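You operate a simulated robot arm through the tools that you are given. There is no shell and no other tool. Be economical: measure what you need, move in short steps, check, and stop when the job is done.

You run a simulated robot arm. Do the job below in one go: nothing can be reset, and whatever is moved stays where it is left.

## Task
Lock the cake in the LINE 1 lidded box; set the day dial to WED and its slider to PM.
Fine: the cake on the square steel tray; lid on, blue catch turned over it; the cakes in the holder stay.

The check looks at the end state, three seconds after you hand in, the way a careful person would. Anything else that was tipped, shoved, dropped, spilled or broken makes it a failure. A push-on lid holds only when it is set on centred and level and pressed home; a screw cap is set on level and turned clockwise until tight.

## Robot
A 7-joint arm with a two-finger parallel gripper, fixed in place. Base frame: the origin is at the foot of the arm, x ahead of it, y to its left, z up; the work surface is at about z = 830. Lengths are in mm, angles in rad, forces in N, time in s.
With the tool pointing down near the work surface it reaches from about 300 to 700 mm from the base axis. Its first joint turns from -1.152 to 1.152 rad. Payload 1.57 kg.
Tool frame: the origin (TCP) lies between the finger pads and is the grasp point; the fingertips stand 30 mm ahead of it; z points along the fingers, y is the line along which they close. Largest opening 110 mm; finger width 24, thickness 12; the body of the gripper, 48 by 112 mm, starts 78 mm behind the TCP.
Orientation is that of the tool frame in the base frame, as a unit quaternion [x, y, z, w]. With the fingers straight down and closing along the base's y, the tool's x points along the base's -x, its y along +y and its z along -z.

## Interface
- The arm moves only by the tool nudge_tool. Its argument "motion" is text: rows parted by semicolons, each of 7 numbers parted by spaces: the gripper command, from -1 (shut) to 1 (fully open), values between in proportion, then the shift along the tool's x, y, z in mm, then the turn, a rotation vector about the tool's x, y, z in rad. In form: gripper dx dy dz ax ay az; .... A call has 1 to 20 rows; each row is the pose to reach, as a shift and turn from the pose commanded when the call began, along the tool's axes at that moment. Rows are played at 5 a second. More than 50 mm and 0.15 rad between two rows, or a gripper value outside its range, and nothing of the call is played. A pose out of reach is approached as far as the arm can. The call stops where the force on the tool passes 90 N (or 10 N more than at its start, if that is more) or the arm is blocked; 0.2 s more then pass. Each finger travels about 108 mm/s and halts on what it meets, pressing with about 24 N; the grip force reading is that of the motor and also rises with nothing between the fingers. The clock runs only during rows and for 0.2 s after the last one: add rows that repeat a pose to give the fingers time. It gives the time, the measured TCP pose, the force on the tool (base axes), the opening and the grip force at its end, in the units of the frame above (readings bear some noise), with the torque about the TCP (base axes, N m) and any sound that the robot's microphone picked up.
- Cameras (640 x 400 px; columns grow to the right, rows downward): "scene" is fixed at [154.4, -400.5, 1378.1]; the picture's right is [0.80, -0.60, 0.00], its down [-0.48, -0.64, -0.60] and it looks along [0.36, 0.48, -0.80] (base axes); focal length 214 px, centre (320, 200). "wrist" rides on the gripper at [70, 16, -141] in the tool frame; the picture's right is [-0.23, 0.97, 0.00], its down [-0.85, -0.20, -0.48] and it looks along [-0.47, -0.11, 0.88] (tool axes); focal length 222 px, centre (320, 200). There is no depth. A picture from a camera that has moved, and an enlarged one, comes with that camera's place and axes in the base frame and with its lens.
- capture(camera): a new picture of that camera. No time passes.
- close_up(camera, box): a new picture of the part [left, top, right, bottom] of that camera's present view, enlarged. No time passes.
- job_done(): hands the job in; it is judged then, once.

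Work in short steps. Places have to be worked out from the pictures, the camera data and where the tool is seen: move nearer, look again, correct. Check each grasp and each placing, and mend what went wrong. You have 120 turns and 76 pictures in all, those below and enlarged ones among them. Open the gripper and draw the arm clear of the work before you hand the job in, unless the task says otherwise; then end with one line.

The tools are called after ">>>" as name(argument=value, ...) on one line, values as JSON. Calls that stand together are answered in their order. nudge_tool: Moves the arm, as the interface text tells. Its arguments: {"type":"object","properties":{"motion":{"type":"string"}},"required":["motion"]} The other tools are called the same way: capture (camera) takes a picture; close_up (camera, box) takes an enlarged picture of a part of a camera's view; job_done () hands the job in.

At the start:

```text
time: 0.0
tool_pos: [381.9, -218.7, 1197.2]
tcp_rot: [0.001, 1.0, 0.0, 0.0]
wrist_force: [0.1, 0.5, -1.1]
ft_torque: [-0.08, 0.03, 0.03]
width: 110.2
grip_force: 0.0
```

scene: 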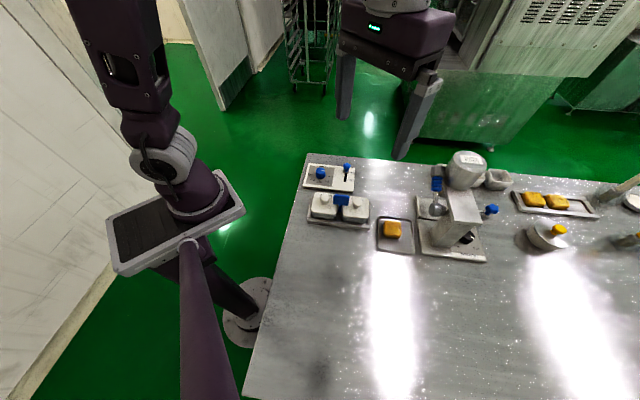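
wrist: 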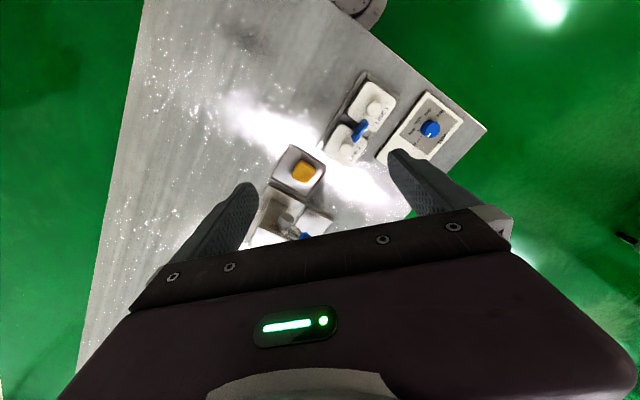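

The table holds a two-box unit with a blue catch, a dial panel and a tray with a cake. I enlarge these areas to read the labels.

>>> close_up(camera="scene", box=[295, 150, 425, 260])

>>> close_up(camera="wrist", box=[250, 60, 490, 250])

>>> close_up(camera="scene", box=[410, 140, 640, 270])

```text
3.64 times, centred on (360, 205) of scene
camera zoom: at [154.4, -400.5, 1378.1], right [0.8, -0.6, 0.0], down [-0.48, -0.64, -0.6], along [0.36, 0.48, -0.8], focal length 780 px, centre (174, 182)
```

zoom: 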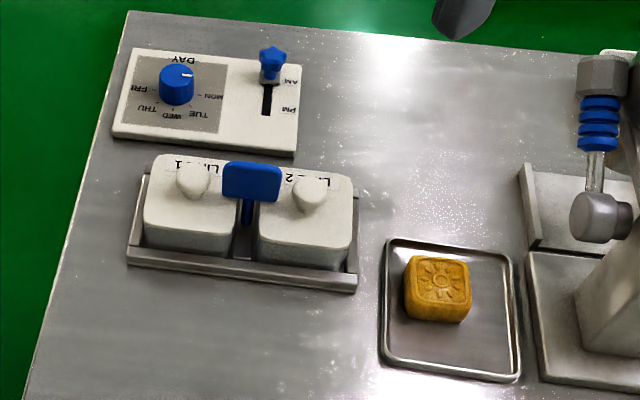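

```text
2.11 times, centred on (370, 155) of wrist
camera zoom: at [311.0, -203.0, 1338.6], right [0.23, 0.97, 0.0], down [0.85, -0.2, 0.48], along [0.47, -0.11, -0.88], focal length 468 px, centre (215, 295)
```

zoom: 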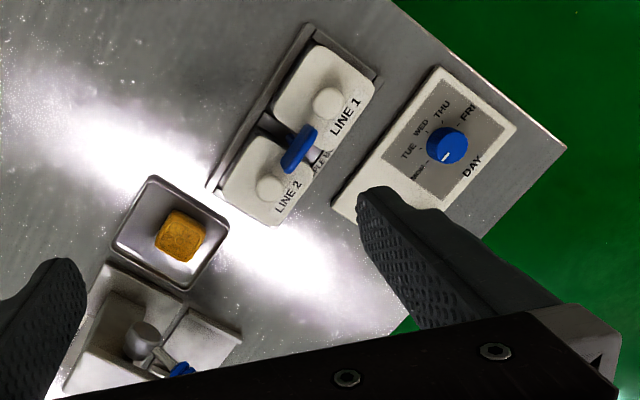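

```text
2.78 times, centred on (525, 205) of scene
camera zoom: at [154.4, -400.5, 1378.1], right [0.8, -0.6, 0.0], down [-0.48, -0.64, -0.6], along [0.36, 0.48, -0.8], focal length 597 px, centre (-250, 186)
```

zoom: 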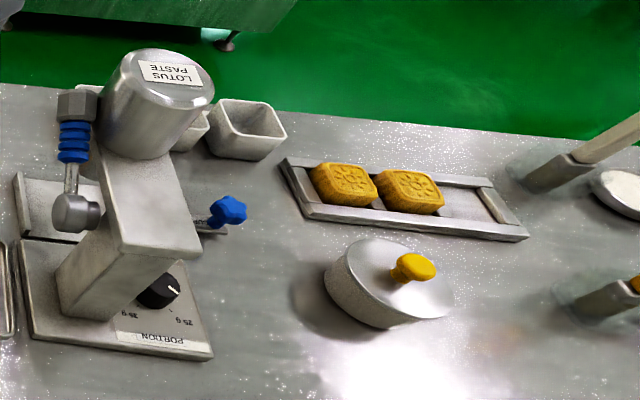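

The cake lies near (486,-286), the LINE 1 knob near (383,-120, z≈900), LINE 2 near (446,-183), the dial near (451,-8) and the slider near (530,-40). I go lower between the boxes and the panel for a better look.

>>> nudge_tool(motion="1 -10 30 33 0 0 0; 1 -20 60 66 0 0 0; 1 -30 90 100 0 0 0; 1 -40 120 133 0 0 0; 1 -48 150 165 0 0 0; 1 -48 150 165 0 0 0")

>>> capture(camera="wrist")

```text
time: 1.4
tool_pos: [428.3, -68.7, 1032.5]
tcp_rot: [0.0, 1.0, 0.0, 0.0]
wrist_force: [-0.9, 0.8, 0.3]
ft_torque: [0.0, 0.01, 0.01]
width: 109.9
grip_force: 0.0
```

```text
70 pictures are left
camera wrist: at [358.1, -52.7, 1173.7], right [0.23, 0.97, 0.0], down [0.85, -0.2, 0.48], along [0.47, -0.11, -0.88], focal length 222 px, centre (320, 200)
```

wrist: 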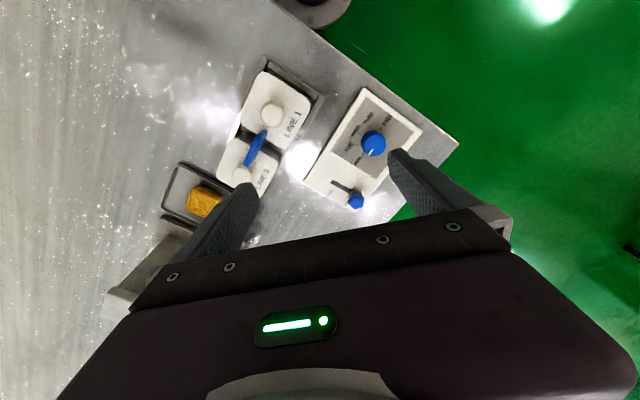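

>>> close_up(camera="wrist", box=[200, 50, 320, 200])

>>> close_up(camera="wrist", box=[300, 80, 420, 215])

>>> close_up(camera="scene", box=[300, 155, 375, 230])

```text
2.67 times, centred on (260, 125) of wrist
camera zoom: at [358.1, -52.7, 1173.7], right [0.23, 0.97, 0.0], down [0.85, -0.2, 0.48], along [0.47, -0.11, -0.88], focal length 592 px, centre (480, 400)
```

zoom: 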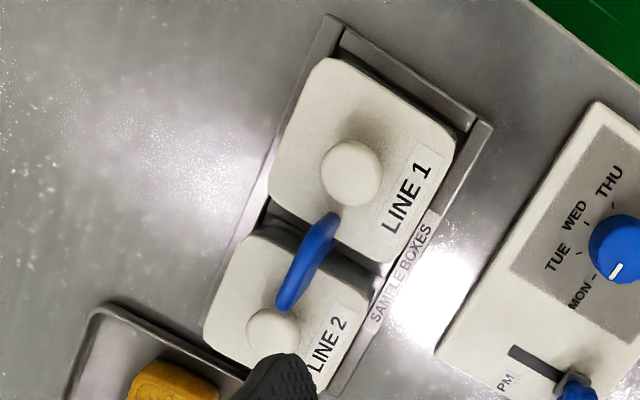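

```text
2.96 times, centred on (360, 148) of wrist
camera zoom: at [358.1, -52.7, 1173.7], right [0.23, 0.97, 0.0], down [0.85, -0.2, 0.48], along [0.47, -0.11, -0.88], focal length 658 px, centre (202, 356)
```

zoom: 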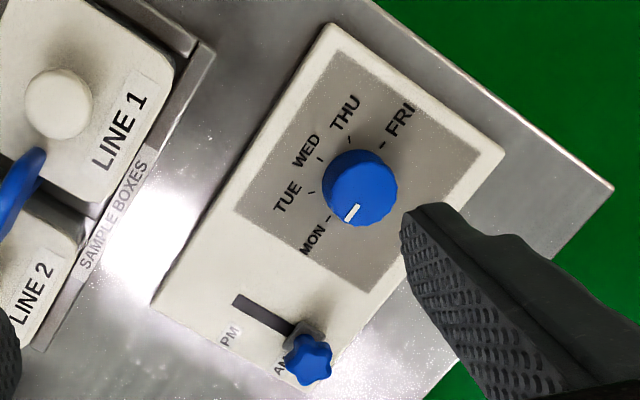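

```text
5.33 times, centred on (338, 192) of scene
camera zoom: at [154.5, -400.5, 1378.1], right [0.8, -0.6, 0.0], down [-0.48, -0.64, -0.6], along [0.36, 0.48, -0.8], focal length 1144 px, centre (227, 240)
```

zoom: 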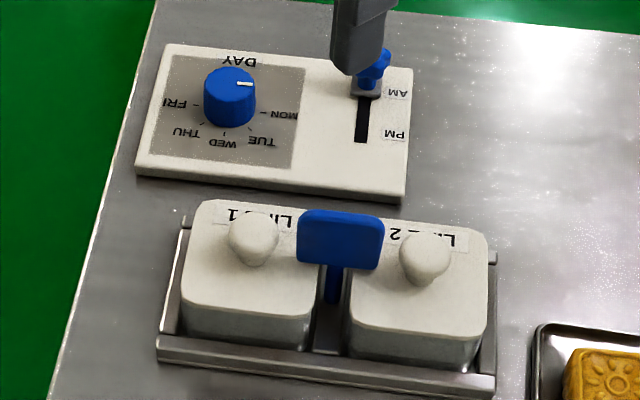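

The pointer sits just past MON and the slider is at AM. The shape of the catch isn't clear yet, so I move to look right down at it.

>>> nudge_tool(motion="1 40 -30 0 0 0 0; 1 80 -65 10 0 0 0; 1 80 -65 10 0 0 0")

>>> capture(camera="wrist")

>>> close_up(camera="wrist", box=[230, 130, 400, 236])

>>> close_up(camera="scene", box=[310, 185, 370, 230])

```text
refused: row 2 steps farther than a row can; nothing moved
```

```text
66 pictures are left
camera wrist: at [358.1, -52.7, 1173.7], right [0.23, 0.97, 0.0], down [0.85, -0.2, 0.48], along [0.47, -0.11, -0.88], focal length 222 px, centre (320, 200)
```

wrist: 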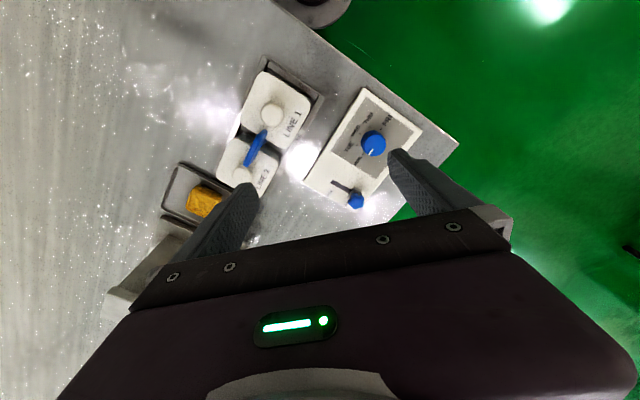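

```text
3.76 times, centred on (315, 183) of wrist
camera zoom: at [358.1, -52.7, 1173.7], right [0.23, 0.97, 0.0], down [0.85, -0.2, 0.48], along [0.47, -0.11, -0.88], focal length 836 px, centre (339, 264)
```

zoom: 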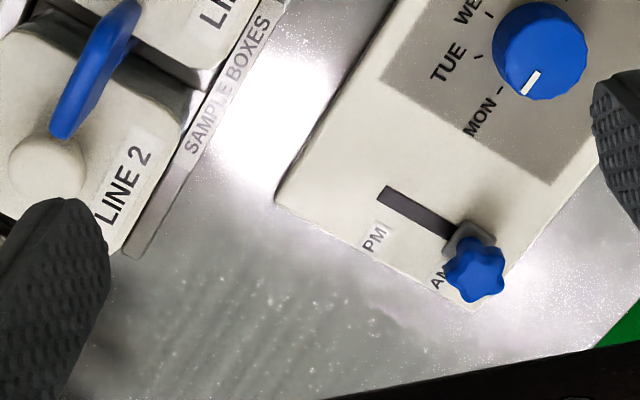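

```text
8.89 times, centred on (340, 208) of scene
camera zoom: at [154.5, -400.5, 1378.1], right [0.8, -0.6, 0.0], down [-0.48, -0.64, -0.6], along [0.36, 0.48, -0.8], focal length 1906 px, centre (142, 133)
```

zoom: 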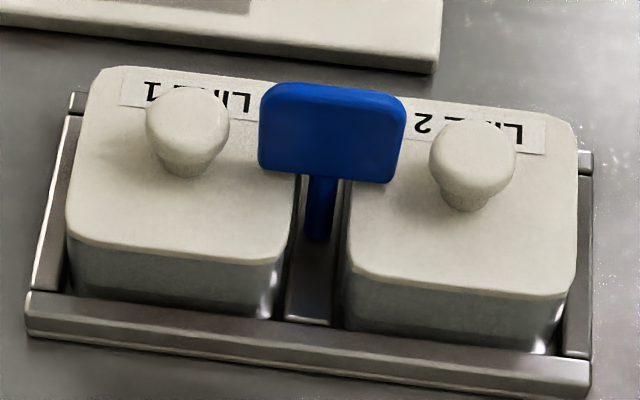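

The second step was too long, so nothing moved. I send it again in smaller steps.

>>> nudge_tool(motion="1 27 -22 4 0 0 0; 1 54 -44 8 0 0 0; 1 80 -65 12 0 0 0; 1 80 -65 12 0 0 0")

>>> capture(camera="wrist")

```text
time: 2.4
tool_pos: [349.6, -134.8, 1020.6]
tcp_rot: [0.0, 1.0, -0.001, 0.001]
wrist_force: [-1.0, 0.1, -0.1]
ft_torque: [0.01, 0.02, 0.03]
width: 110.0
grip_force: 0.1
```

```text
63 pictures are left
camera wrist: at [279.1, -117.8, 1161.5], right [0.23, 0.97, 0.0], down [0.85, -0.2, 0.48], along [0.47, -0.11, -0.88], focal length 222 px, centre (320, 200)
```

wrist: 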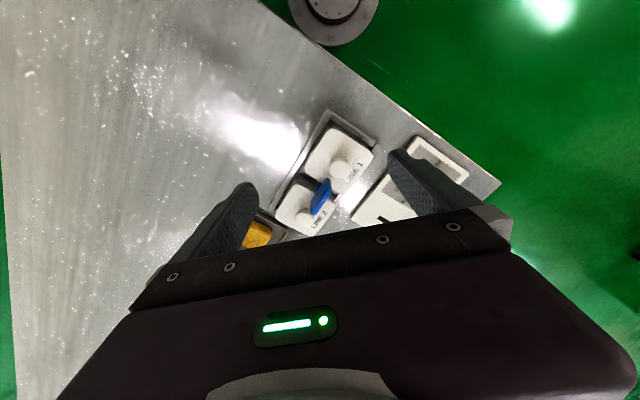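

>>> close_up(camera="wrist", box=[255, 105, 400, 245])

```text
2.86 times, centred on (328, 175) of wrist
camera zoom: at [279.1, -117.8, 1161.5], right [0.23, 0.97, 0.0], down [0.85, -0.2, 0.48], along [0.47, -0.11, -0.88], focal length 635 px, centre (299, 271)
```

zoom: 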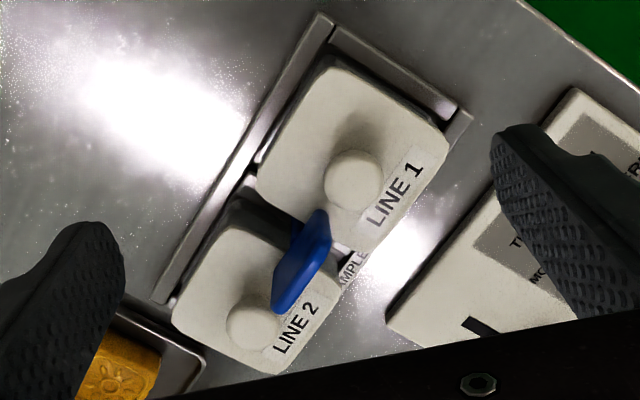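

The catch is an upright paddle on a vertical post at about (414,-151), spanning roughly z 882–926 and lying along the line of the two boxes. That puts it over both lids (lid tops ≈877), so it has to be turned 90° to free them. I go above it, turn the tool 45° so the fingers close across the plate, and check.

>>> nudge_tool(motion="0.3 -11 -3 0 0 0 0.131; 0.2 -22 -6 0 0 0 0.262; 0.1 -33 -9 10 0 0 0.393; 0 -44 -12 20 0 0 0.524; 0 -55 -15 35 0 0 0.655; 0 -65 -17 50 0 0 0.785; 0 -65 -17 50 0 0 0.785")

>>> capture(camera="wrist")

>>> close_up(camera="scene", box=[300, 150, 400, 230])

```text
time: 4.0
tool_pos: [415.4, -150.1, 970.7]
tcp_rot: [0.383, 0.924, 0.0, 0.001]
wrist_force: [-0.9, 0.9, 0.2]
ft_torque: [-0.03, 0.0, 0.01]
width: 55.0
grip_force: 0.2
```

```text
61 pictures are left
camera wrist: at [377.2, -89.7, 1110.9], right [0.85, 0.53, 0.0], down [0.46, -0.75, 0.48], along [0.25, -0.41, -0.88], focal length 222 px, centre (320, 200)
```

wrist: 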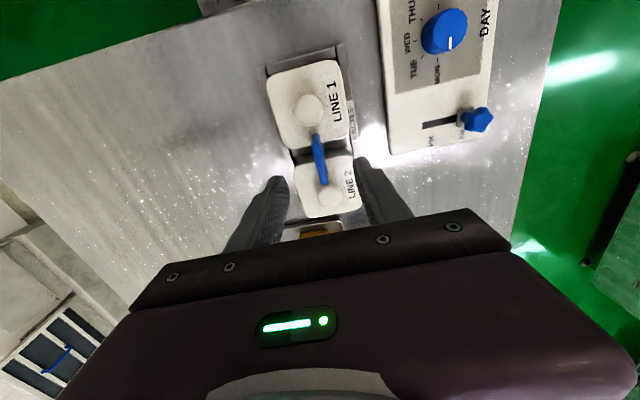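

```text
5.00 times, centred on (350, 190) of scene
camera zoom: at [154.4, -400.5, 1378.1], right [0.8, -0.6, 0.0], down [-0.48, -0.64, -0.6], along [0.36, 0.48, -0.8], focal length 1072 px, centre (170, 250)
```

zoom: 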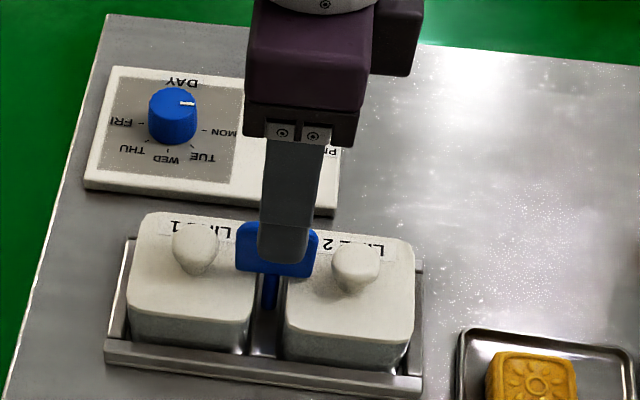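

The fingers straddle the plate squarely. I lower to TCP z≈925, with the tips at 895 above the lids, and close on the plate.

>>> nudge_tool(motion="0 0 0 23 0 0 0; -0.3 0 0 46 0 0 0; -1 0 0 46 0 0 0; -1 0 0 46 0 0 0; -1 0 0 46 0 0 0")

>>> close_up(camera="scene", box=[300, 150, 400, 230])

```text
time: 5.2
tool_pos: [416.4, -150.5, 924.2]
tcp_rot: [0.382, 0.924, 0.0, 0.001]
wrist_force: [7.0, 8.1, -5.8]
ft_torque: [-0.38, -0.78, 0.0]
width: 7.5
grip_force: 26.7
```

```text
5.00 times, centred on (350, 190) of scene
camera zoom: at [154.7, -400.4, 1378.1], right [0.8, -0.6, 0.0], down [-0.48, -0.64, -0.6], along [0.36, 0.48, -0.8], focal length 1072 px, centre (170, 250)
```

zoom: 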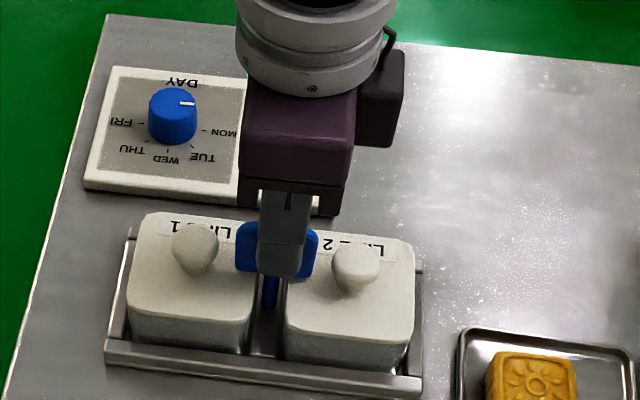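

The plate is gripped (7.5 mm thick). I try a small turn to see whether it moves freely about the vertical axis.

>>> nudge_tool(motion="-1 0 1.5 0 0 0 -0.05; -1 0 1.5 0 0 0 -0.12; -1 0 1.5 0 0 0 -0.12")

```text
time: 6.0
tool_pos: [416.0, -148.3, 924.2]
tcp_rot: [0.326, 0.945, 0.0, 0.0]
wrist_force: [10.4, 2.6, -6.3]
ft_torque: [0.54, 0.28, -0.01]
width: 7.6
grip_force: 26.5
```

It turns freely with no torque about z. I turn it the rest of the way.

>>> nudge_tool(motion="-1 0 0 0 0 0 -0.145; -1 0 0 0 0 0 -0.29; -1 0 0 0 0 0 -0.435; -1 0 0 0 0 0 -0.58; -1 0 0 0 0 0 -0.725; -1 0 0 0 0 0 -0.725")

```text
time: 7.4
tool_pos: [415.4, -147.2, 924.7]
tcp_rot: [-0.032, 0.999, 0.001, -0.001]
wrist_force: [13.4, 31.6, -10.7]
ft_torque: [0.84, -0.44, -0.04]
width: 7.7
grip_force: 27.2
```

There is a side force of about 32 N, so I look before turning further.

>>> close_up(camera="scene", box=[300, 150, 400, 230])

>>> capture(camera="wrist")

```text
5.00 times, centred on (350, 190) of scene
camera zoom: at [154.9, -399.8, 1378.3], right [0.8, -0.6, 0.0], down [-0.48, -0.64, -0.6], along [0.36, 0.48, -0.8], focal length 1072 px, centre (170, 250)
```

zoom: 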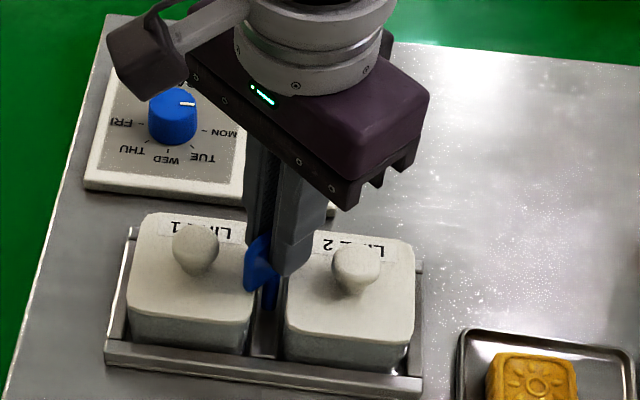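

```text
57 pictures are left
camera wrist: at [344.6, -137.0, 1065.7], right [0.16, 0.99, 0.0], down [0.87, -0.15, 0.48], along [0.47, -0.08, -0.88], focal length 222 px, centre (320, 200)
```

wrist: 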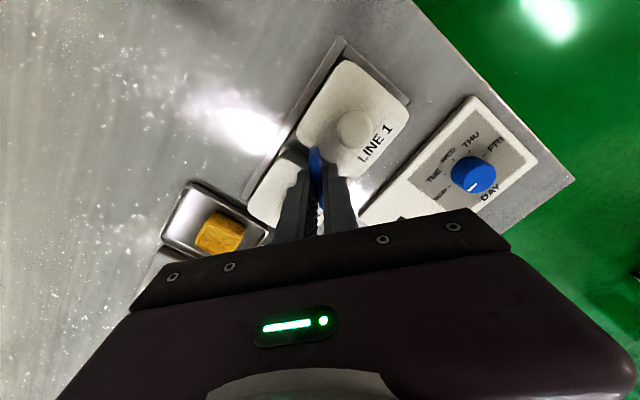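

It is rotating (about 48° so far). I ease the side load by shifting 2 mm along tool y while turning on.

>>> nudge_tool(motion="-1 0 2.5 0 0 0 0; -1 0 2.5 0 0 0 0")

```text
time: 8.0
tool_pos: [416.1, -148.2, 923.9]
tcp_rot: [-0.03, 1.0, -0.001, 0.0]
wrist_force: [10.7, 10.9, -9.3]
ft_torque: [0.24, 0.25, -0.01]
width: 7.6
grip_force: 26.8
```

The load dropped. I finish the turn to 90°.

>>> nudge_tool(motion="-1 0 0 0 0 0 -0.145; -1 0 0 0 0 0 -0.29; -1 0 0 0 0 0 -0.435; -1 0 0 0 0 0 -0.58; -1 0 0 0 0 0 -0.723; -1 0 0 0 0 0 -0.723")

>>> close_up(camera="scene", box=[300, 150, 400, 230])

```text
time: 9.4
tool_pos: [414.8, -147.4, 926.0]
tcp_rot: [-0.383, 0.924, 0.0, -0.001]
wrist_force: [-2.4, 5.4, 4.6]
ft_torque: [-0.13, 0.35, -0.01]
width: 7.8
grip_force: 26.4
```

```text
5.00 times, centred on (350, 190) of scene
camera zoom: at [154.3, -400.4, 1378.1], right [0.8, -0.6, 0.0], down [-0.48, -0.64, -0.6], along [0.36, 0.48, -0.8], focal length 1072 px, centre (170, 250)
```

zoom: 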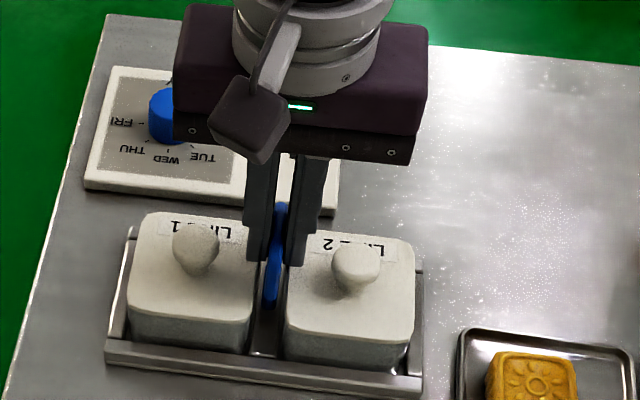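

The catch now lies along the gap and both lids are free. I open slightly and lift straight up.

>>> nudge_tool(motion="-0.6 0 0 0 0 0 0; -0.6 0 0 0 0 0 0; -0.6 0 0 -40 0 0 0; -0.6 0 0 -80 0 0 0; -0.2 0 0 -80 0 0 0; 0 0 0 -80 0 0 0")

>>> capture(camera="wrist")

>>> close_up(camera="scene", box=[300, 150, 400, 230])

```text
time: 10.8
tool_pos: [417.8, -148.6, 1006.7]
tcp_rot: [-0.382, 0.924, 0.0, 0.0]
wrist_force: [-0.6, 0.2, -0.1]
ft_torque: [0.02, -0.01, -0.02]
width: 54.9
grip_force: 0.0
```

```text
55 pictures are left
camera wrist: at [356.0, -186.3, 1147.5], right [-0.53, 0.85, 0.0], down [0.75, 0.46, 0.48], along [0.41, 0.25, -0.88], focal length 222 px, centre (320, 200)
```

wrist: 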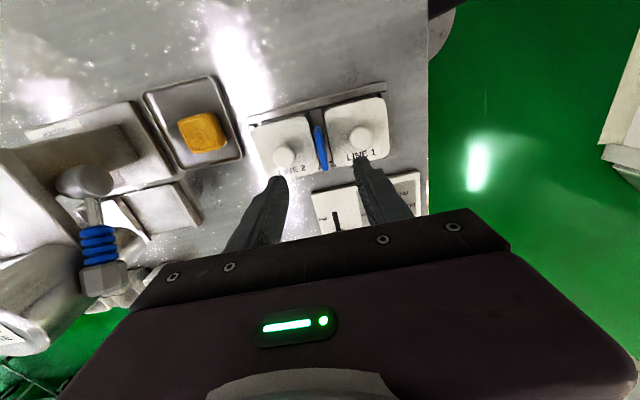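

```text
5.00 times, centred on (350, 190) of scene
camera zoom: at [154.4, -400.5, 1378.1], right [0.8, -0.6, 0.0], down [-0.48, -0.64, -0.6], along [0.36, 0.48, -0.8], focal length 1072 px, centre (170, 250)
```

zoom: 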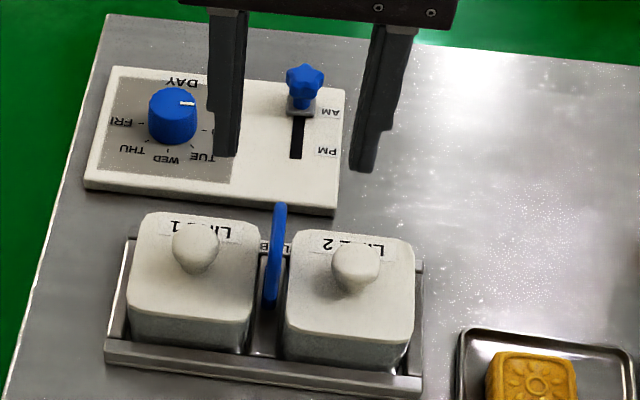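

The catch stands clear and the LINE 1 knob is at about (382,-118), top ≈905. I move over it and turn the tool back to +45°, so that the fingers close parallel to the catch plate.

>>> nudge_tool(motion="0 0 8 0 0 0 0.143; 0 1 16 0 0 0 0.286; 0 1 24 0 0 0 0.429; 0 2 32 0 0 0 0.571; 0 3 40 0 0 0 0.714; 0 4 47 0 0 0 0.857; 0 4 47 10 0 0 1.0; 0 4 47 20 0 0 1.143; 0 4 47 30 0 0 1.286; 0 4 47 40 0 0 1.429; 0 4 47 50 0 0 1.571; 0 4 47 50 0 0 1.571")

>>> close_up(camera="wrist", box=[220, 90, 420, 240])

>>> close_up(camera="scene", box=[300, 150, 400, 230])

```text
time: 13.4
tool_pos: [378.2, -115.7, 953.8]
tcp_rot: [0.385, 0.923, 0.001, 0.0]
wrist_force: [0.4, -0.2, 0.4]
ft_torque: [0.0, -0.03, -0.02]
width: 54.8
grip_force: 0.1
```

```text
2.67 times, centred on (320, 165) of wrist
camera zoom: at [340.4, -56.4, 1095.3], right [0.85, 0.52, 0.0], down [0.46, -0.75, 0.48], along [0.25, -0.41, -0.88], focal length 592 px, centre (320, 293)
```

zoom: 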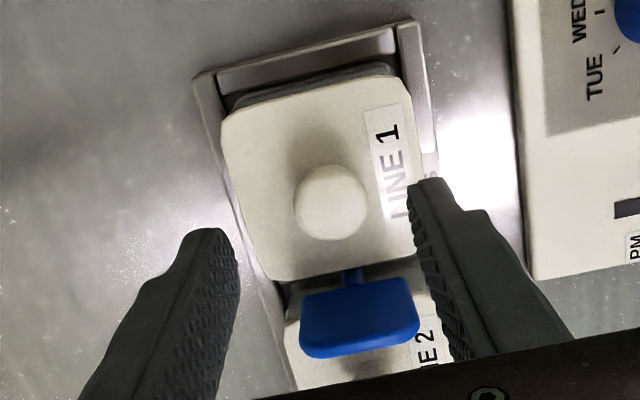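

```text
5.00 times, centred on (350, 190) of scene
camera zoom: at [154.4, -400.5, 1378.1], right [0.8, -0.6, 0.0], down [-0.48, -0.64, -0.6], along [0.36, 0.48, -0.8], focal length 1072 px, centre (170, 250)
```

zoom: 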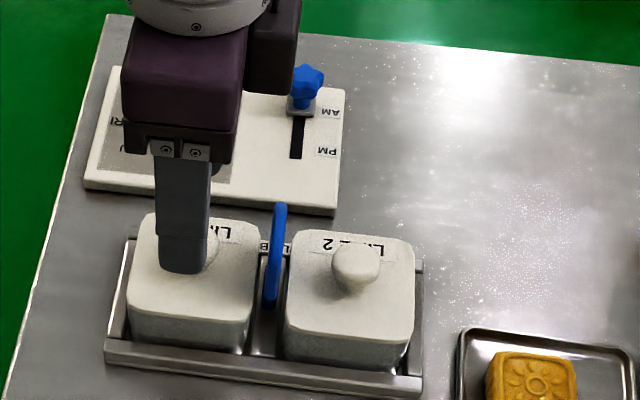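

The knob measures about (381,-116), so I correct by about 2 mm, lower until the tips are just above the lid (TCP 911), and close.

>>> nudge_tool(motion="-0.1 -2 1.5 22 0 0 0; -0.1 -2 1.5 42.5 0 0 0; -0.5 -2 1.5 42.5 0 0 0; -1 -2 1.5 42.5 0 0 0; -1 -2 1.5 42.5 0 0 0; -1 -2 1.5 42.5 0 0 0")

>>> close_up(camera="wrist", box=[220, 90, 420, 240])

```text
time: 14.8
tool_pos: [381.4, -117.5, 910.9]
tcp_rot: [0.384, 0.924, 0.0, 0.0]
wrist_force: [0.9, -0.1, -0.3]
ft_torque: [-0.01, 0.01, -0.03]
width: 24.3
grip_force: 24.4
heard: snap
```

```text
2.67 times, centred on (320, 165) of wrist
camera zoom: at [343.4, -57.0, 1051.7], right [0.85, 0.53, 0.0], down [0.46, -0.75, 0.48], along [0.25, -0.41, -0.88], focal length 592 px, centre (320, 293)
```

zoom: 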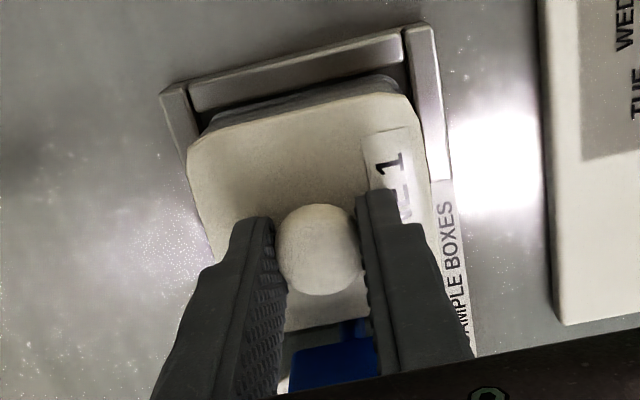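

The knob is held (24 mm) and something snapped, perhaps the lid shifting. I lift it slowly straight up.

>>> nudge_tool(motion="-1 0 0 -5 0 0 0; -1 0 0 -10 0 0 0; -1 0 0 -20 0 0 0; -1 0 0 -30 0 0 0; -1 0 0 -30 0 0 0")

>>> close_up(camera="scene", box=[300, 150, 400, 230])

>>> close_up(camera="wrist", box=[220, 90, 420, 240])

```text
time: 16.0
tool_pos: [382.0, -116.5, 942.4]
tcp_rot: [0.383, 0.924, 0.0, 0.0]
wrist_force: [0.9, 0.0, -0.2]
ft_torque: [-0.01, 0.0, -0.03]
width: 24.6
grip_force: 24.0
```

```text
5.00 times, centred on (350, 190) of scene
camera zoom: at [154.4, -400.5, 1378.1], right [0.8, -0.6, 0.0], down [-0.48, -0.64, -0.6], along [0.36, 0.48, -0.8], focal length 1072 px, centre (170, 250)
```

zoom: 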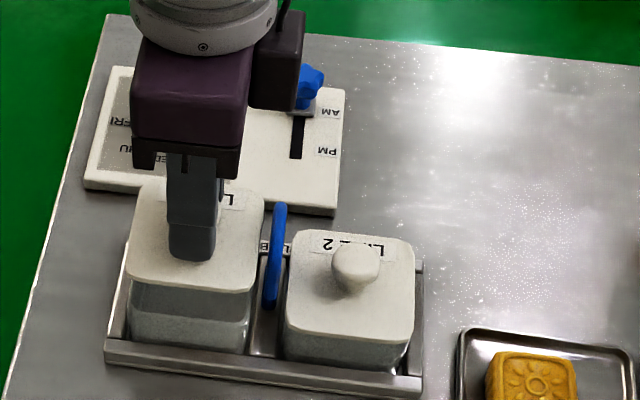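

```text
2.67 times, centred on (320, 165) of wrist
camera zoom: at [344.1, -56.4, 1082.4], right [0.85, 0.53, 0.0], down [0.46, -0.75, 0.48], along [0.25, -0.41, -0.88], focal length 592 px, centre (320, 293)
```

zoom: 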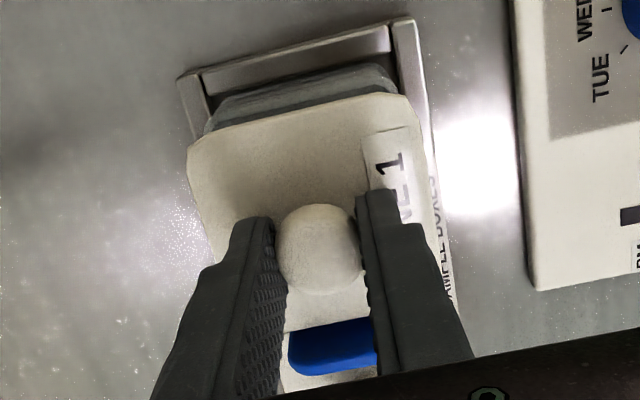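

The lid is up, but I want to be sure the box stayed behind. I lift it further and look.

>>> nudge_tool(motion="-1 0 0 -30 0 0 0; -1 0 0 -60 0 0 0; -1 0 0 -60 0 0 0")

>>> close_up(camera="scene", box=[300, 150, 400, 230])

```text
time: 16.8
tool_pos: [383.5, -117.0, 999.8]
tcp_rot: [0.384, 0.923, 0.0, 0.0]
wrist_force: [-0.1, 0.3, -0.5]
ft_torque: [-0.03, 0.01, 0.0]
width: 24.3
grip_force: 24.3
```

```text
5.00 times, centred on (350, 190) of scene
camera zoom: at [154.4, -400.5, 1378.1], right [0.8, -0.6, 0.0], down [-0.48, -0.64, -0.6], along [0.36, 0.48, -0.8], focal length 1072 px, centre (170, 250)
```

zoom: 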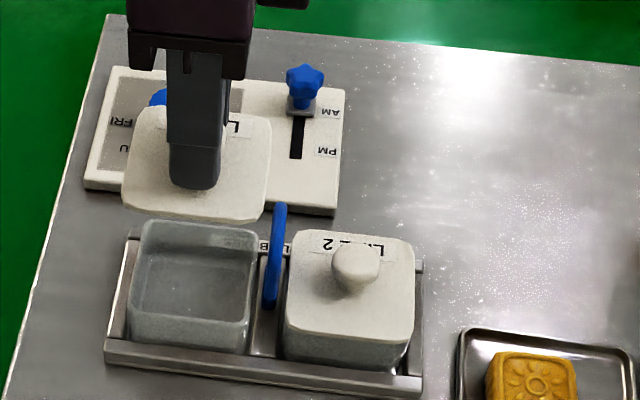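

The lid is off and the box is empty. I carry the lid over the open table to about (330,-260), keeping its orientation.

>>> nudge_tool(motion="-1 -16 -35 0 0 0 0; -1 -32 -70 0 0 0 0; -1 -48 -105 0 0 0 0; -1 -64 -139 0 0 0 0; -1 -64 -139 45 0 0 0; -1 -64 -139 90 0 0 0; -1 -64 -139 105 0 0 0; -1 -64 -139 105 0 0 0")

>>> capture(camera="scene")

```text
time: 18.6
tool_pos: [329.0, -261.2, 895.9]
tcp_rot: [0.384, 0.923, 0.0, 0.0]
wrist_force: [-0.2, -0.2, 0.0]
ft_torque: [0.01, -0.01, 0.02]
width: 24.2
grip_force: 23.7
```

```text
47 pictures are left
```

scene: 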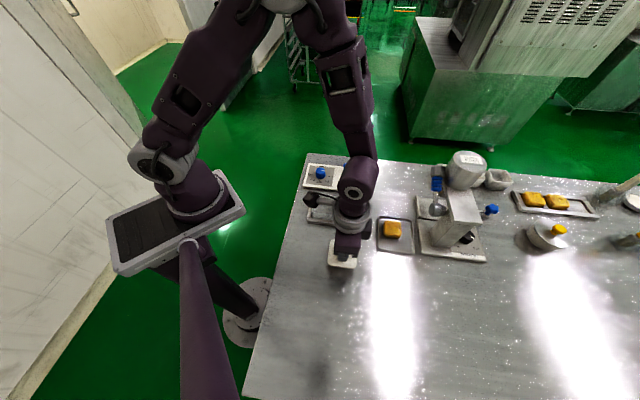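

The lid hangs over clear table. I lower it in small steps and watch for contact.

>>> nudge_tool(motion="-1 0 0 6 0 0 0; -1 0 0 12 0 0 0; -1 0 0 17 0 0 0; -1 0 0 20 0 0 0; -1 0 0 20 0 0 0")

```text
time: 19.8
tool_pos: [328.6, -261.2, 876.3]
tcp_rot: [0.384, 0.923, -0.001, 0.0]
wrist_force: [-0.4, 0.0, 0.3]
ft_torque: [-0.01, 0.0, -0.03]
width: 24.6
grip_force: 23.4
```

>>> nudge_tool(motion="-1 0 0 2 0 0 0; -1 0 0 4 0 0 0; -1 0 0 6 0 0 0; -1 0 0 6 0 0 0")

>>> close_up(camera="scene", box=[300, 210, 400, 290])

```text
time: 20.8
tool_pos: [327.7, -261.4, 870.1]
tcp_rot: [0.383, 0.924, -0.001, 0.001]
wrist_force: [0.4, 0.5, 3.9]
ft_torque: [0.05, 0.02, 0.01]
width: 24.2
grip_force: 23.8
```

```text
5.00 times, centred on (350, 250) of scene
camera zoom: at [154.4, -400.5, 1378.1], right [0.8, -0.6, 0.0], down [-0.48, -0.64, -0.6], along [0.36, 0.48, -0.8], focal length 1072 px, centre (170, -50)
```

zoom: 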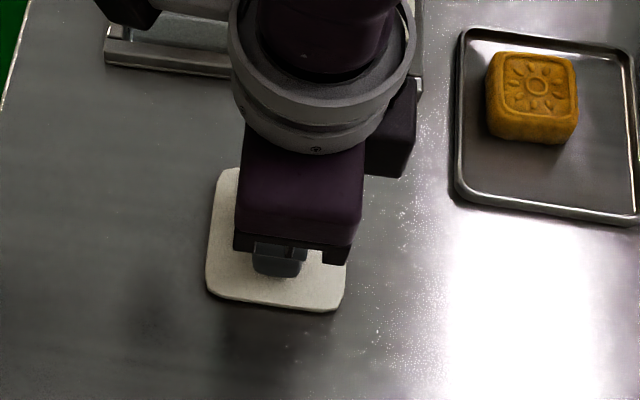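

Contact is at z≈870 (4 N) and the lid is flat on the table. I release it and rise.

>>> nudge_tool(motion="-0.5 0 0 0 0 0 0; -0.1 0 0 0 0 0 0; -0.1 0 0 -1 0 0 0; -0.1 0 0 -40 0 0 0; -0.1 0 0 -85 0 0 0; -0.1 0 0 -130 0 0 0; -0.1 0 0 -130 0 0 0")

>>> capture(camera="wrist")

```text
time: 22.4
tool_pos: [328.9, -261.5, 1001.2]
tcp_rot: [0.384, 0.923, 0.0, 0.0]
wrist_force: [-0.7, 0.3, 0.3]
ft_torque: [0.0, 0.02, -0.01]
width: 49.3
grip_force: 0.0
```

```text
45 pictures are left
camera wrist: at [290.4, -200.7, 1143.1], right [0.85, 0.53, 0.0], down [0.46, -0.75, 0.48], along [0.25, -0.41, -0.88], focal length 222 px, centre (320, 200)
```

wrist: 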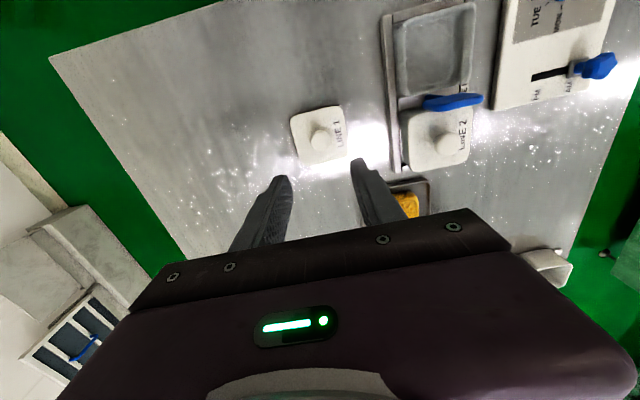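

The lid rests cleanly. Next is the cake at about (486,-286). The paste machine's nozzle stands roughly 84 mm beyond it, at (553,-337, z≈948), so I approach high and check clearance.

>>> nudge_tool(motion="0.4 -33 24 0 0 0 0; 0.5 -66 47 0 0 0 0; 0.5 -98 70 0 0 0 0; 0.5 -122 93 10 0 0 0; 0.5 -122 93 20 0 0 0")

>>> capture(camera="wrist")

>>> capture(camera="scene")

```text
time: 23.6
tool_pos: [481.6, -282.0, 981.2]
tcp_rot: [0.385, 0.923, -0.001, -0.001]
wrist_force: [0.4, 0.0, 0.0]
ft_torque: [0.02, -0.01, 0.0]
width: 82.5
grip_force: 0.1
```

```text
44 pictures are left
camera wrist: at [443.8, -220.6, 1122.4], right [0.85, 0.53, 0.0], down [0.46, -0.75, 0.48], along [0.25, -0.41, -0.88], focal length 222 px, centre (320, 200)
```

wrist: 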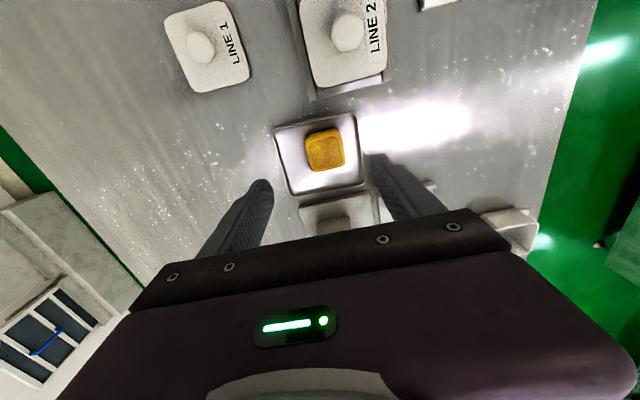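

```text
43 pictures are left
```

scene: 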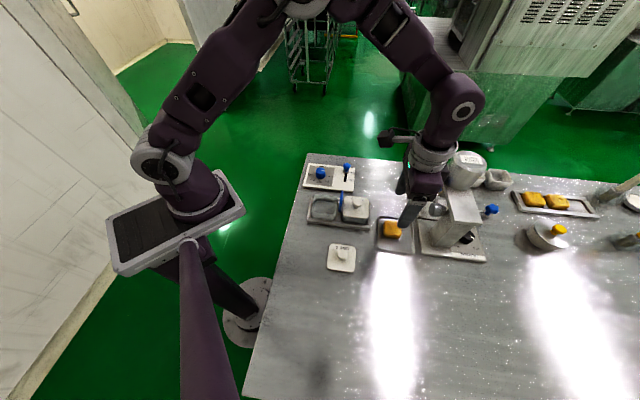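

>>> close_up(camera="wrist", box=[260, 90, 400, 230])

>>> close_up(camera="scene", box=[365, 120, 505, 270])

```text
2.86 times, centred on (330, 160) of wrist
camera zoom: at [443.8, -220.6, 1122.4], right [0.85, 0.53, 0.0], down [0.46, -0.75, 0.48], along [0.25, -0.41, -0.88], focal length 635 px, centre (291, 314)
```

zoom: 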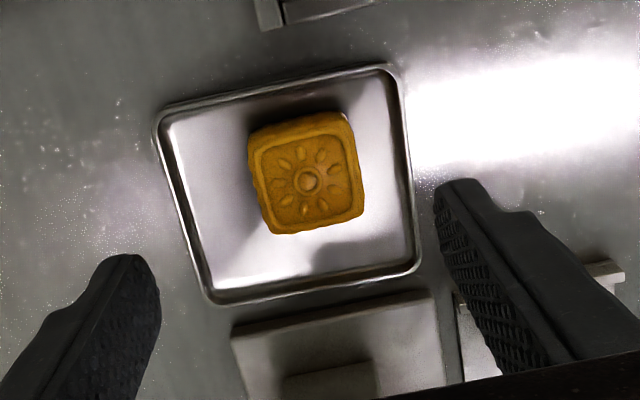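

```text
2.67 times, centred on (435, 195) of scene
camera zoom: at [154.5, -400.5, 1378.1], right [0.8, -0.6, 0.0], down [-0.48, -0.64, -0.6], along [0.36, 0.48, -0.8], focal length 572 px, centre (13, 213)
```

zoom: 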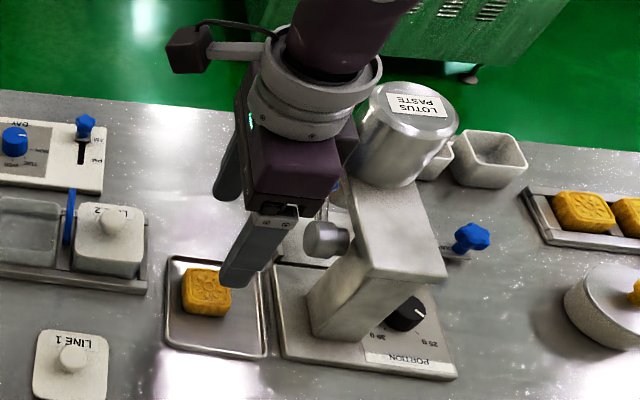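

The cake is squared to the tool, centred at (491.5,-285) with its top at z≈856, so about 23 mm tall. The machine's lever and nozzle stay ≥70 mm from the tool axis, which clears the gripper. I centre over the cake and go halfway down.

>>> nudge_tool(motion="0.5 -9 5 15 0 0 0; 0.5 -9 5 40 0 0 0; 0.5 -9 5 60 0 0 0; 0.5 -9 5 60 0 0 0")

>>> close_up(camera="wrist", box=[230, 110, 410, 250])

>>> close_up(camera="scene", box=[365, 120, 505, 270])

```text
time: 24.6
tool_pos: [491.4, -283.6, 922.3]
tcp_rot: [0.384, 0.923, 0.0, -0.001]
wrist_force: [-0.5, 0.4, 0.8]
ft_torque: [0.04, 0.0, 0.02]
width: 82.7
grip_force: 0.1
```

```text
2.86 times, centred on (320, 180) of wrist
camera zoom: at [451.9, -223.9, 1062.9], right [0.85, 0.53, 0.0], down [0.46, -0.75, 0.48], along [0.25, -0.41, -0.88], focal length 635 px, centre (320, 257)
```

zoom: 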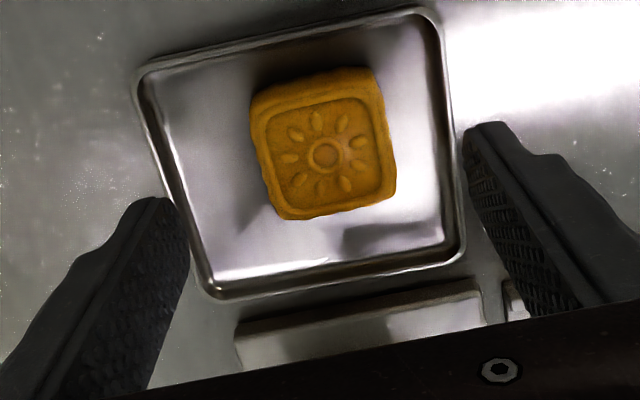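

```text
2.67 times, centred on (435, 195) of scene
camera zoom: at [154.4, -400.5, 1378.1], right [0.8, -0.6, 0.0], down [-0.48, -0.64, -0.6], along [0.36, 0.48, -0.8], focal length 572 px, centre (13, 213)
```

zoom: 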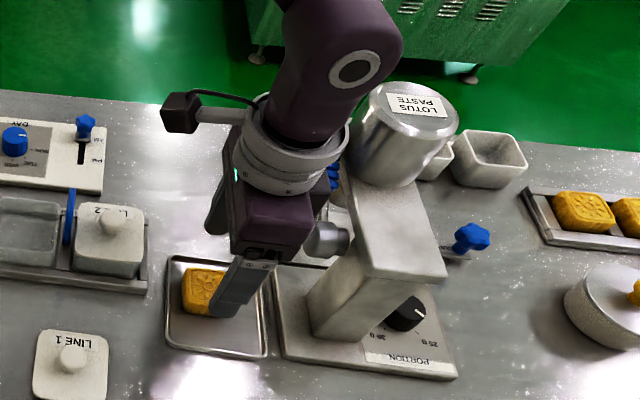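

There's clearance all round and the cake is nearly centred at (491.4,-285.7). I lower to TCP 875, so that the tips hold just the top ~11 mm of the cake, and close gently.

>>> nudge_tool(motion="0.3 -1.4 -1 16 0 0 0; 0.2 -1.4 -1 32 0 0 0; 0.1 -1.4 -1 47 0 0 0; -0.1 -1.4 -1 47 0 0 0; -0.4 -1.4 -1 47 0 0 0; -0.4 -1.4 -1 47 0 0 0; -0.4 -1.4 -1 47 0 0 0")

>>> close_up(camera="wrist", box=[230, 110, 410, 250])

```text
time: 26.2
tool_pos: [489.7, -285.3, 874.8]
tcp_rot: [0.384, 0.923, 0.0, 0.0]
wrist_force: [0.5, 0.0, -0.3]
ft_torque: [-0.02, 0.01, 0.0]
width: 46.0
grip_force: 23.9
```

```text
2.86 times, centred on (320, 180) of wrist
camera zoom: at [452.7, -224.6, 1016.6], right [0.85, 0.53, 0.0], down [0.46, -0.75, 0.48], along [0.25, -0.41, -0.88], focal length 635 px, centre (320, 257)
```

zoom: 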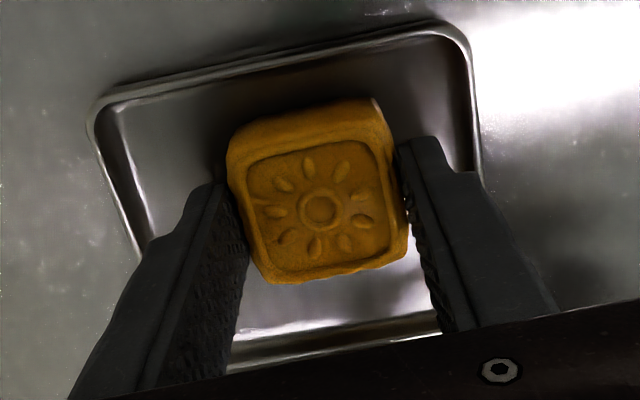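

The cake is held (46 mm wide). I lift it straight up to z≈1000, then carry it along to over the open box.

>>> nudge_tool(motion="-0.6 0 0 -10 0 0 0; -0.6 0 0 -35 0 0 0; -0.6 0 0 -70 0 0 0; -0.6 0 0 -105 0 0 0; -0.6 0 0 -130 0 0 0; -0.6 33 7 -130 0 0 0; -0.6 72 16 -130 0 0 0; -0.6 112 25 -130 0 0 0; -0.6 152 34 -130 0 0 0; -0.6 180 40 -130 0 0 0; -0.6 197 43 -130 0 0 0; -0.6 197 43 -130 0 0 0")

>>> close_up(camera="wrist", box=[220, 80, 420, 240])

>>> close_up(camera="scene", box=[300, 150, 420, 270])

```text
time: 28.8
tool_pos: [382.8, -117.0, 1004.4]
tcp_rot: [0.385, 0.923, 0.0, 0.0]
wrist_force: [-0.2, -0.4, -0.3]
ft_torque: [0.04, 0.0, 0.01]
width: 46.2
grip_force: 24.1
```

```text
2.50 times, centred on (320, 160) of wrist
camera zoom: at [343.6, -55.3, 1145.2], right [0.85, 0.53, 0.0], down [0.46, -0.75, 0.48], along [0.25, -0.41, -0.88], focal length 555 px, centre (320, 300)
```

zoom: 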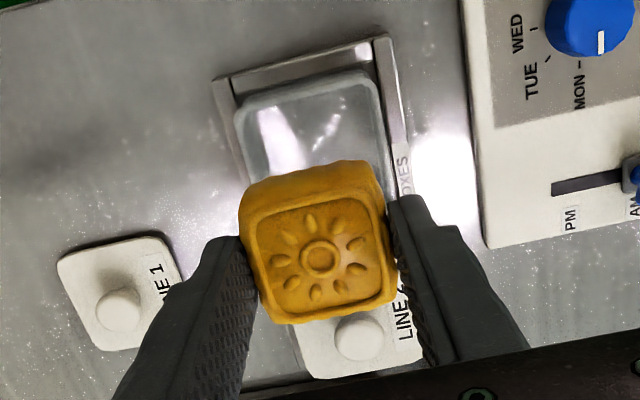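

```text
3.33 times, centred on (360, 210) of scene
camera zoom: at [154.4, -400.5, 1378.1], right [0.8, -0.6, 0.0], down [-0.48, -0.64, -0.6], along [0.36, 0.48, -0.8], focal length 715 px, centre (187, 167)
```

zoom: 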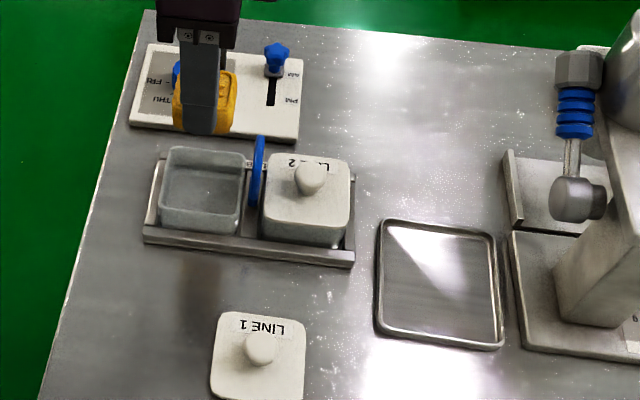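

The box is about 66 mm outside (~60 inside), so fingers around a 46 mm cake can't go below the rim. I lower until the tips are just above the rim (rim ≈872, TCP ≈912) with the cake's lower part already inside the walls, then check.

>>> nudge_tool(motion="-0.6 2.5 0 25 0 0 0; -0.6 2.5 0 50 0 0 0; -0.6 2.5 0 75 0 0 0; -0.6 2.5 0 92 0 0 0; -0.6 2.5 0 92 0 0 0")

>>> close_up(camera="scene", box=[305, 175, 365, 235])

>>> close_up(camera="wrist", box=[220, 80, 420, 240])

```text
time: 30.0
tool_pos: [381.9, -113.6, 911.9]
tcp_rot: [0.384, 0.923, 0.0, 0.0]
wrist_force: [1.4, 0.0, -0.1]
ft_torque: [-0.03, -0.01, -0.01]
width: 46.1
grip_force: 23.9
```

```text
6.67 times, centred on (335, 205) of scene
camera zoom: at [154.4, -400.6, 1378.1], right [0.8, -0.6, 0.0], down [-0.48, -0.64, -0.6], along [0.36, 0.48, -0.8], focal length 1430 px, centre (220, 167)
```

zoom: 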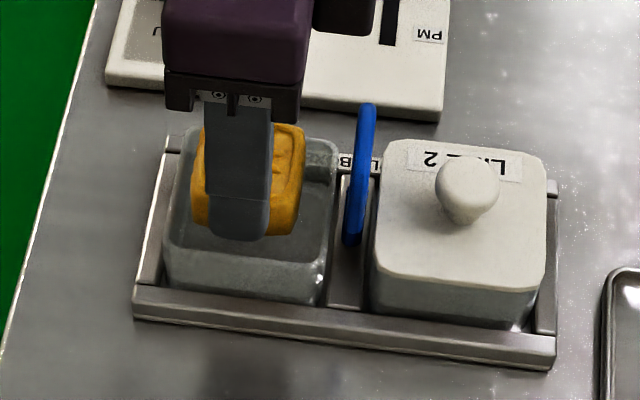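

```text
2.50 times, centred on (320, 160) of wrist
camera zoom: at [343.0, -53.7, 1053.5], right [0.85, 0.53, 0.0], down [0.46, -0.75, 0.48], along [0.25, -0.41, -0.88], focal length 555 px, centre (320, 300)
```

zoom: 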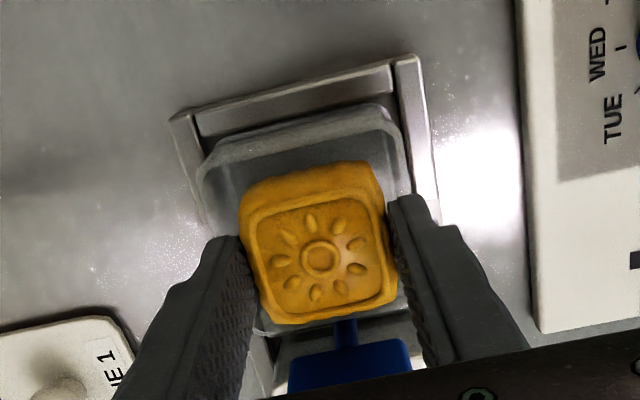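

The tips are about over the walls, still ~8 mm above the rim, and the cake's bottom edge is inside. I lower 4 mm more, watch the force, and let go.

>>> nudge_tool(motion="-0.6 0 0 2 0 0 0; -0.6 0 0 4 0 0 0; -0.6 0 0 4 0 0 0")

```text
time: 30.8
tool_pos: [378.3, -113.7, 908.7]
tcp_rot: [0.384, 0.923, 0.0, 0.0]
wrist_force: [0.6, 0.3, -0.7]
ft_torque: [0.0, 0.02, 0.01]
width: 46.0
grip_force: 24.3
```

There's no contact. I open to drop the cake the last bit into the box, then rise.

>>> nudge_tool(motion="0.1 0 0 0 0 0 0; 0.1 0 0 0 0 0 0; 0.1 0 0 0 0 0 0; 0.1 0 0 -45 0 0 0; 0.1 0 0 -90 0 0 0; 0.1 0 0 -90 0 0 0")

>>> close_up(camera="scene", box=[305, 175, 365, 235])

>>> close_up(camera="wrist", box=[220, 80, 420, 240])

```text
time: 32.2
tool_pos: [383.0, -118.1, 998.0]
tcp_rot: [0.384, 0.923, 0.0, 0.0]
wrist_force: [0.2, 0.0, 0.0]
ft_torque: [-0.06, -0.01, 0.01]
width: 60.3
grip_force: 0.1
```

```text
6.67 times, centred on (335, 205) of scene
camera zoom: at [154.4, -400.5, 1378.1], right [0.8, -0.6, 0.0], down [-0.48, -0.64, -0.6], along [0.36, 0.48, -0.8], focal length 1430 px, centre (220, 167)
```

zoom: 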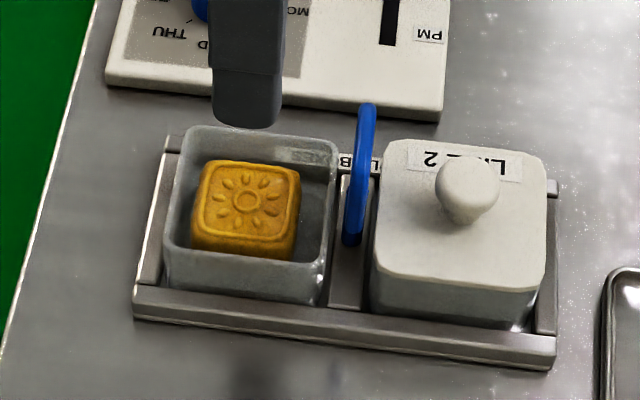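

```text
2.50 times, centred on (320, 160) of wrist
camera zoom: at [344.5, -56.7, 1139.9], right [0.85, 0.53, 0.0], down [0.46, -0.75, 0.48], along [0.25, -0.41, -0.88], focal length 555 px, centre (320, 300)
```

zoom: 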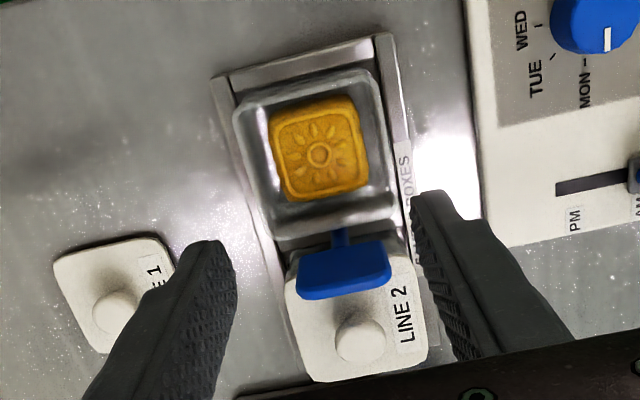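

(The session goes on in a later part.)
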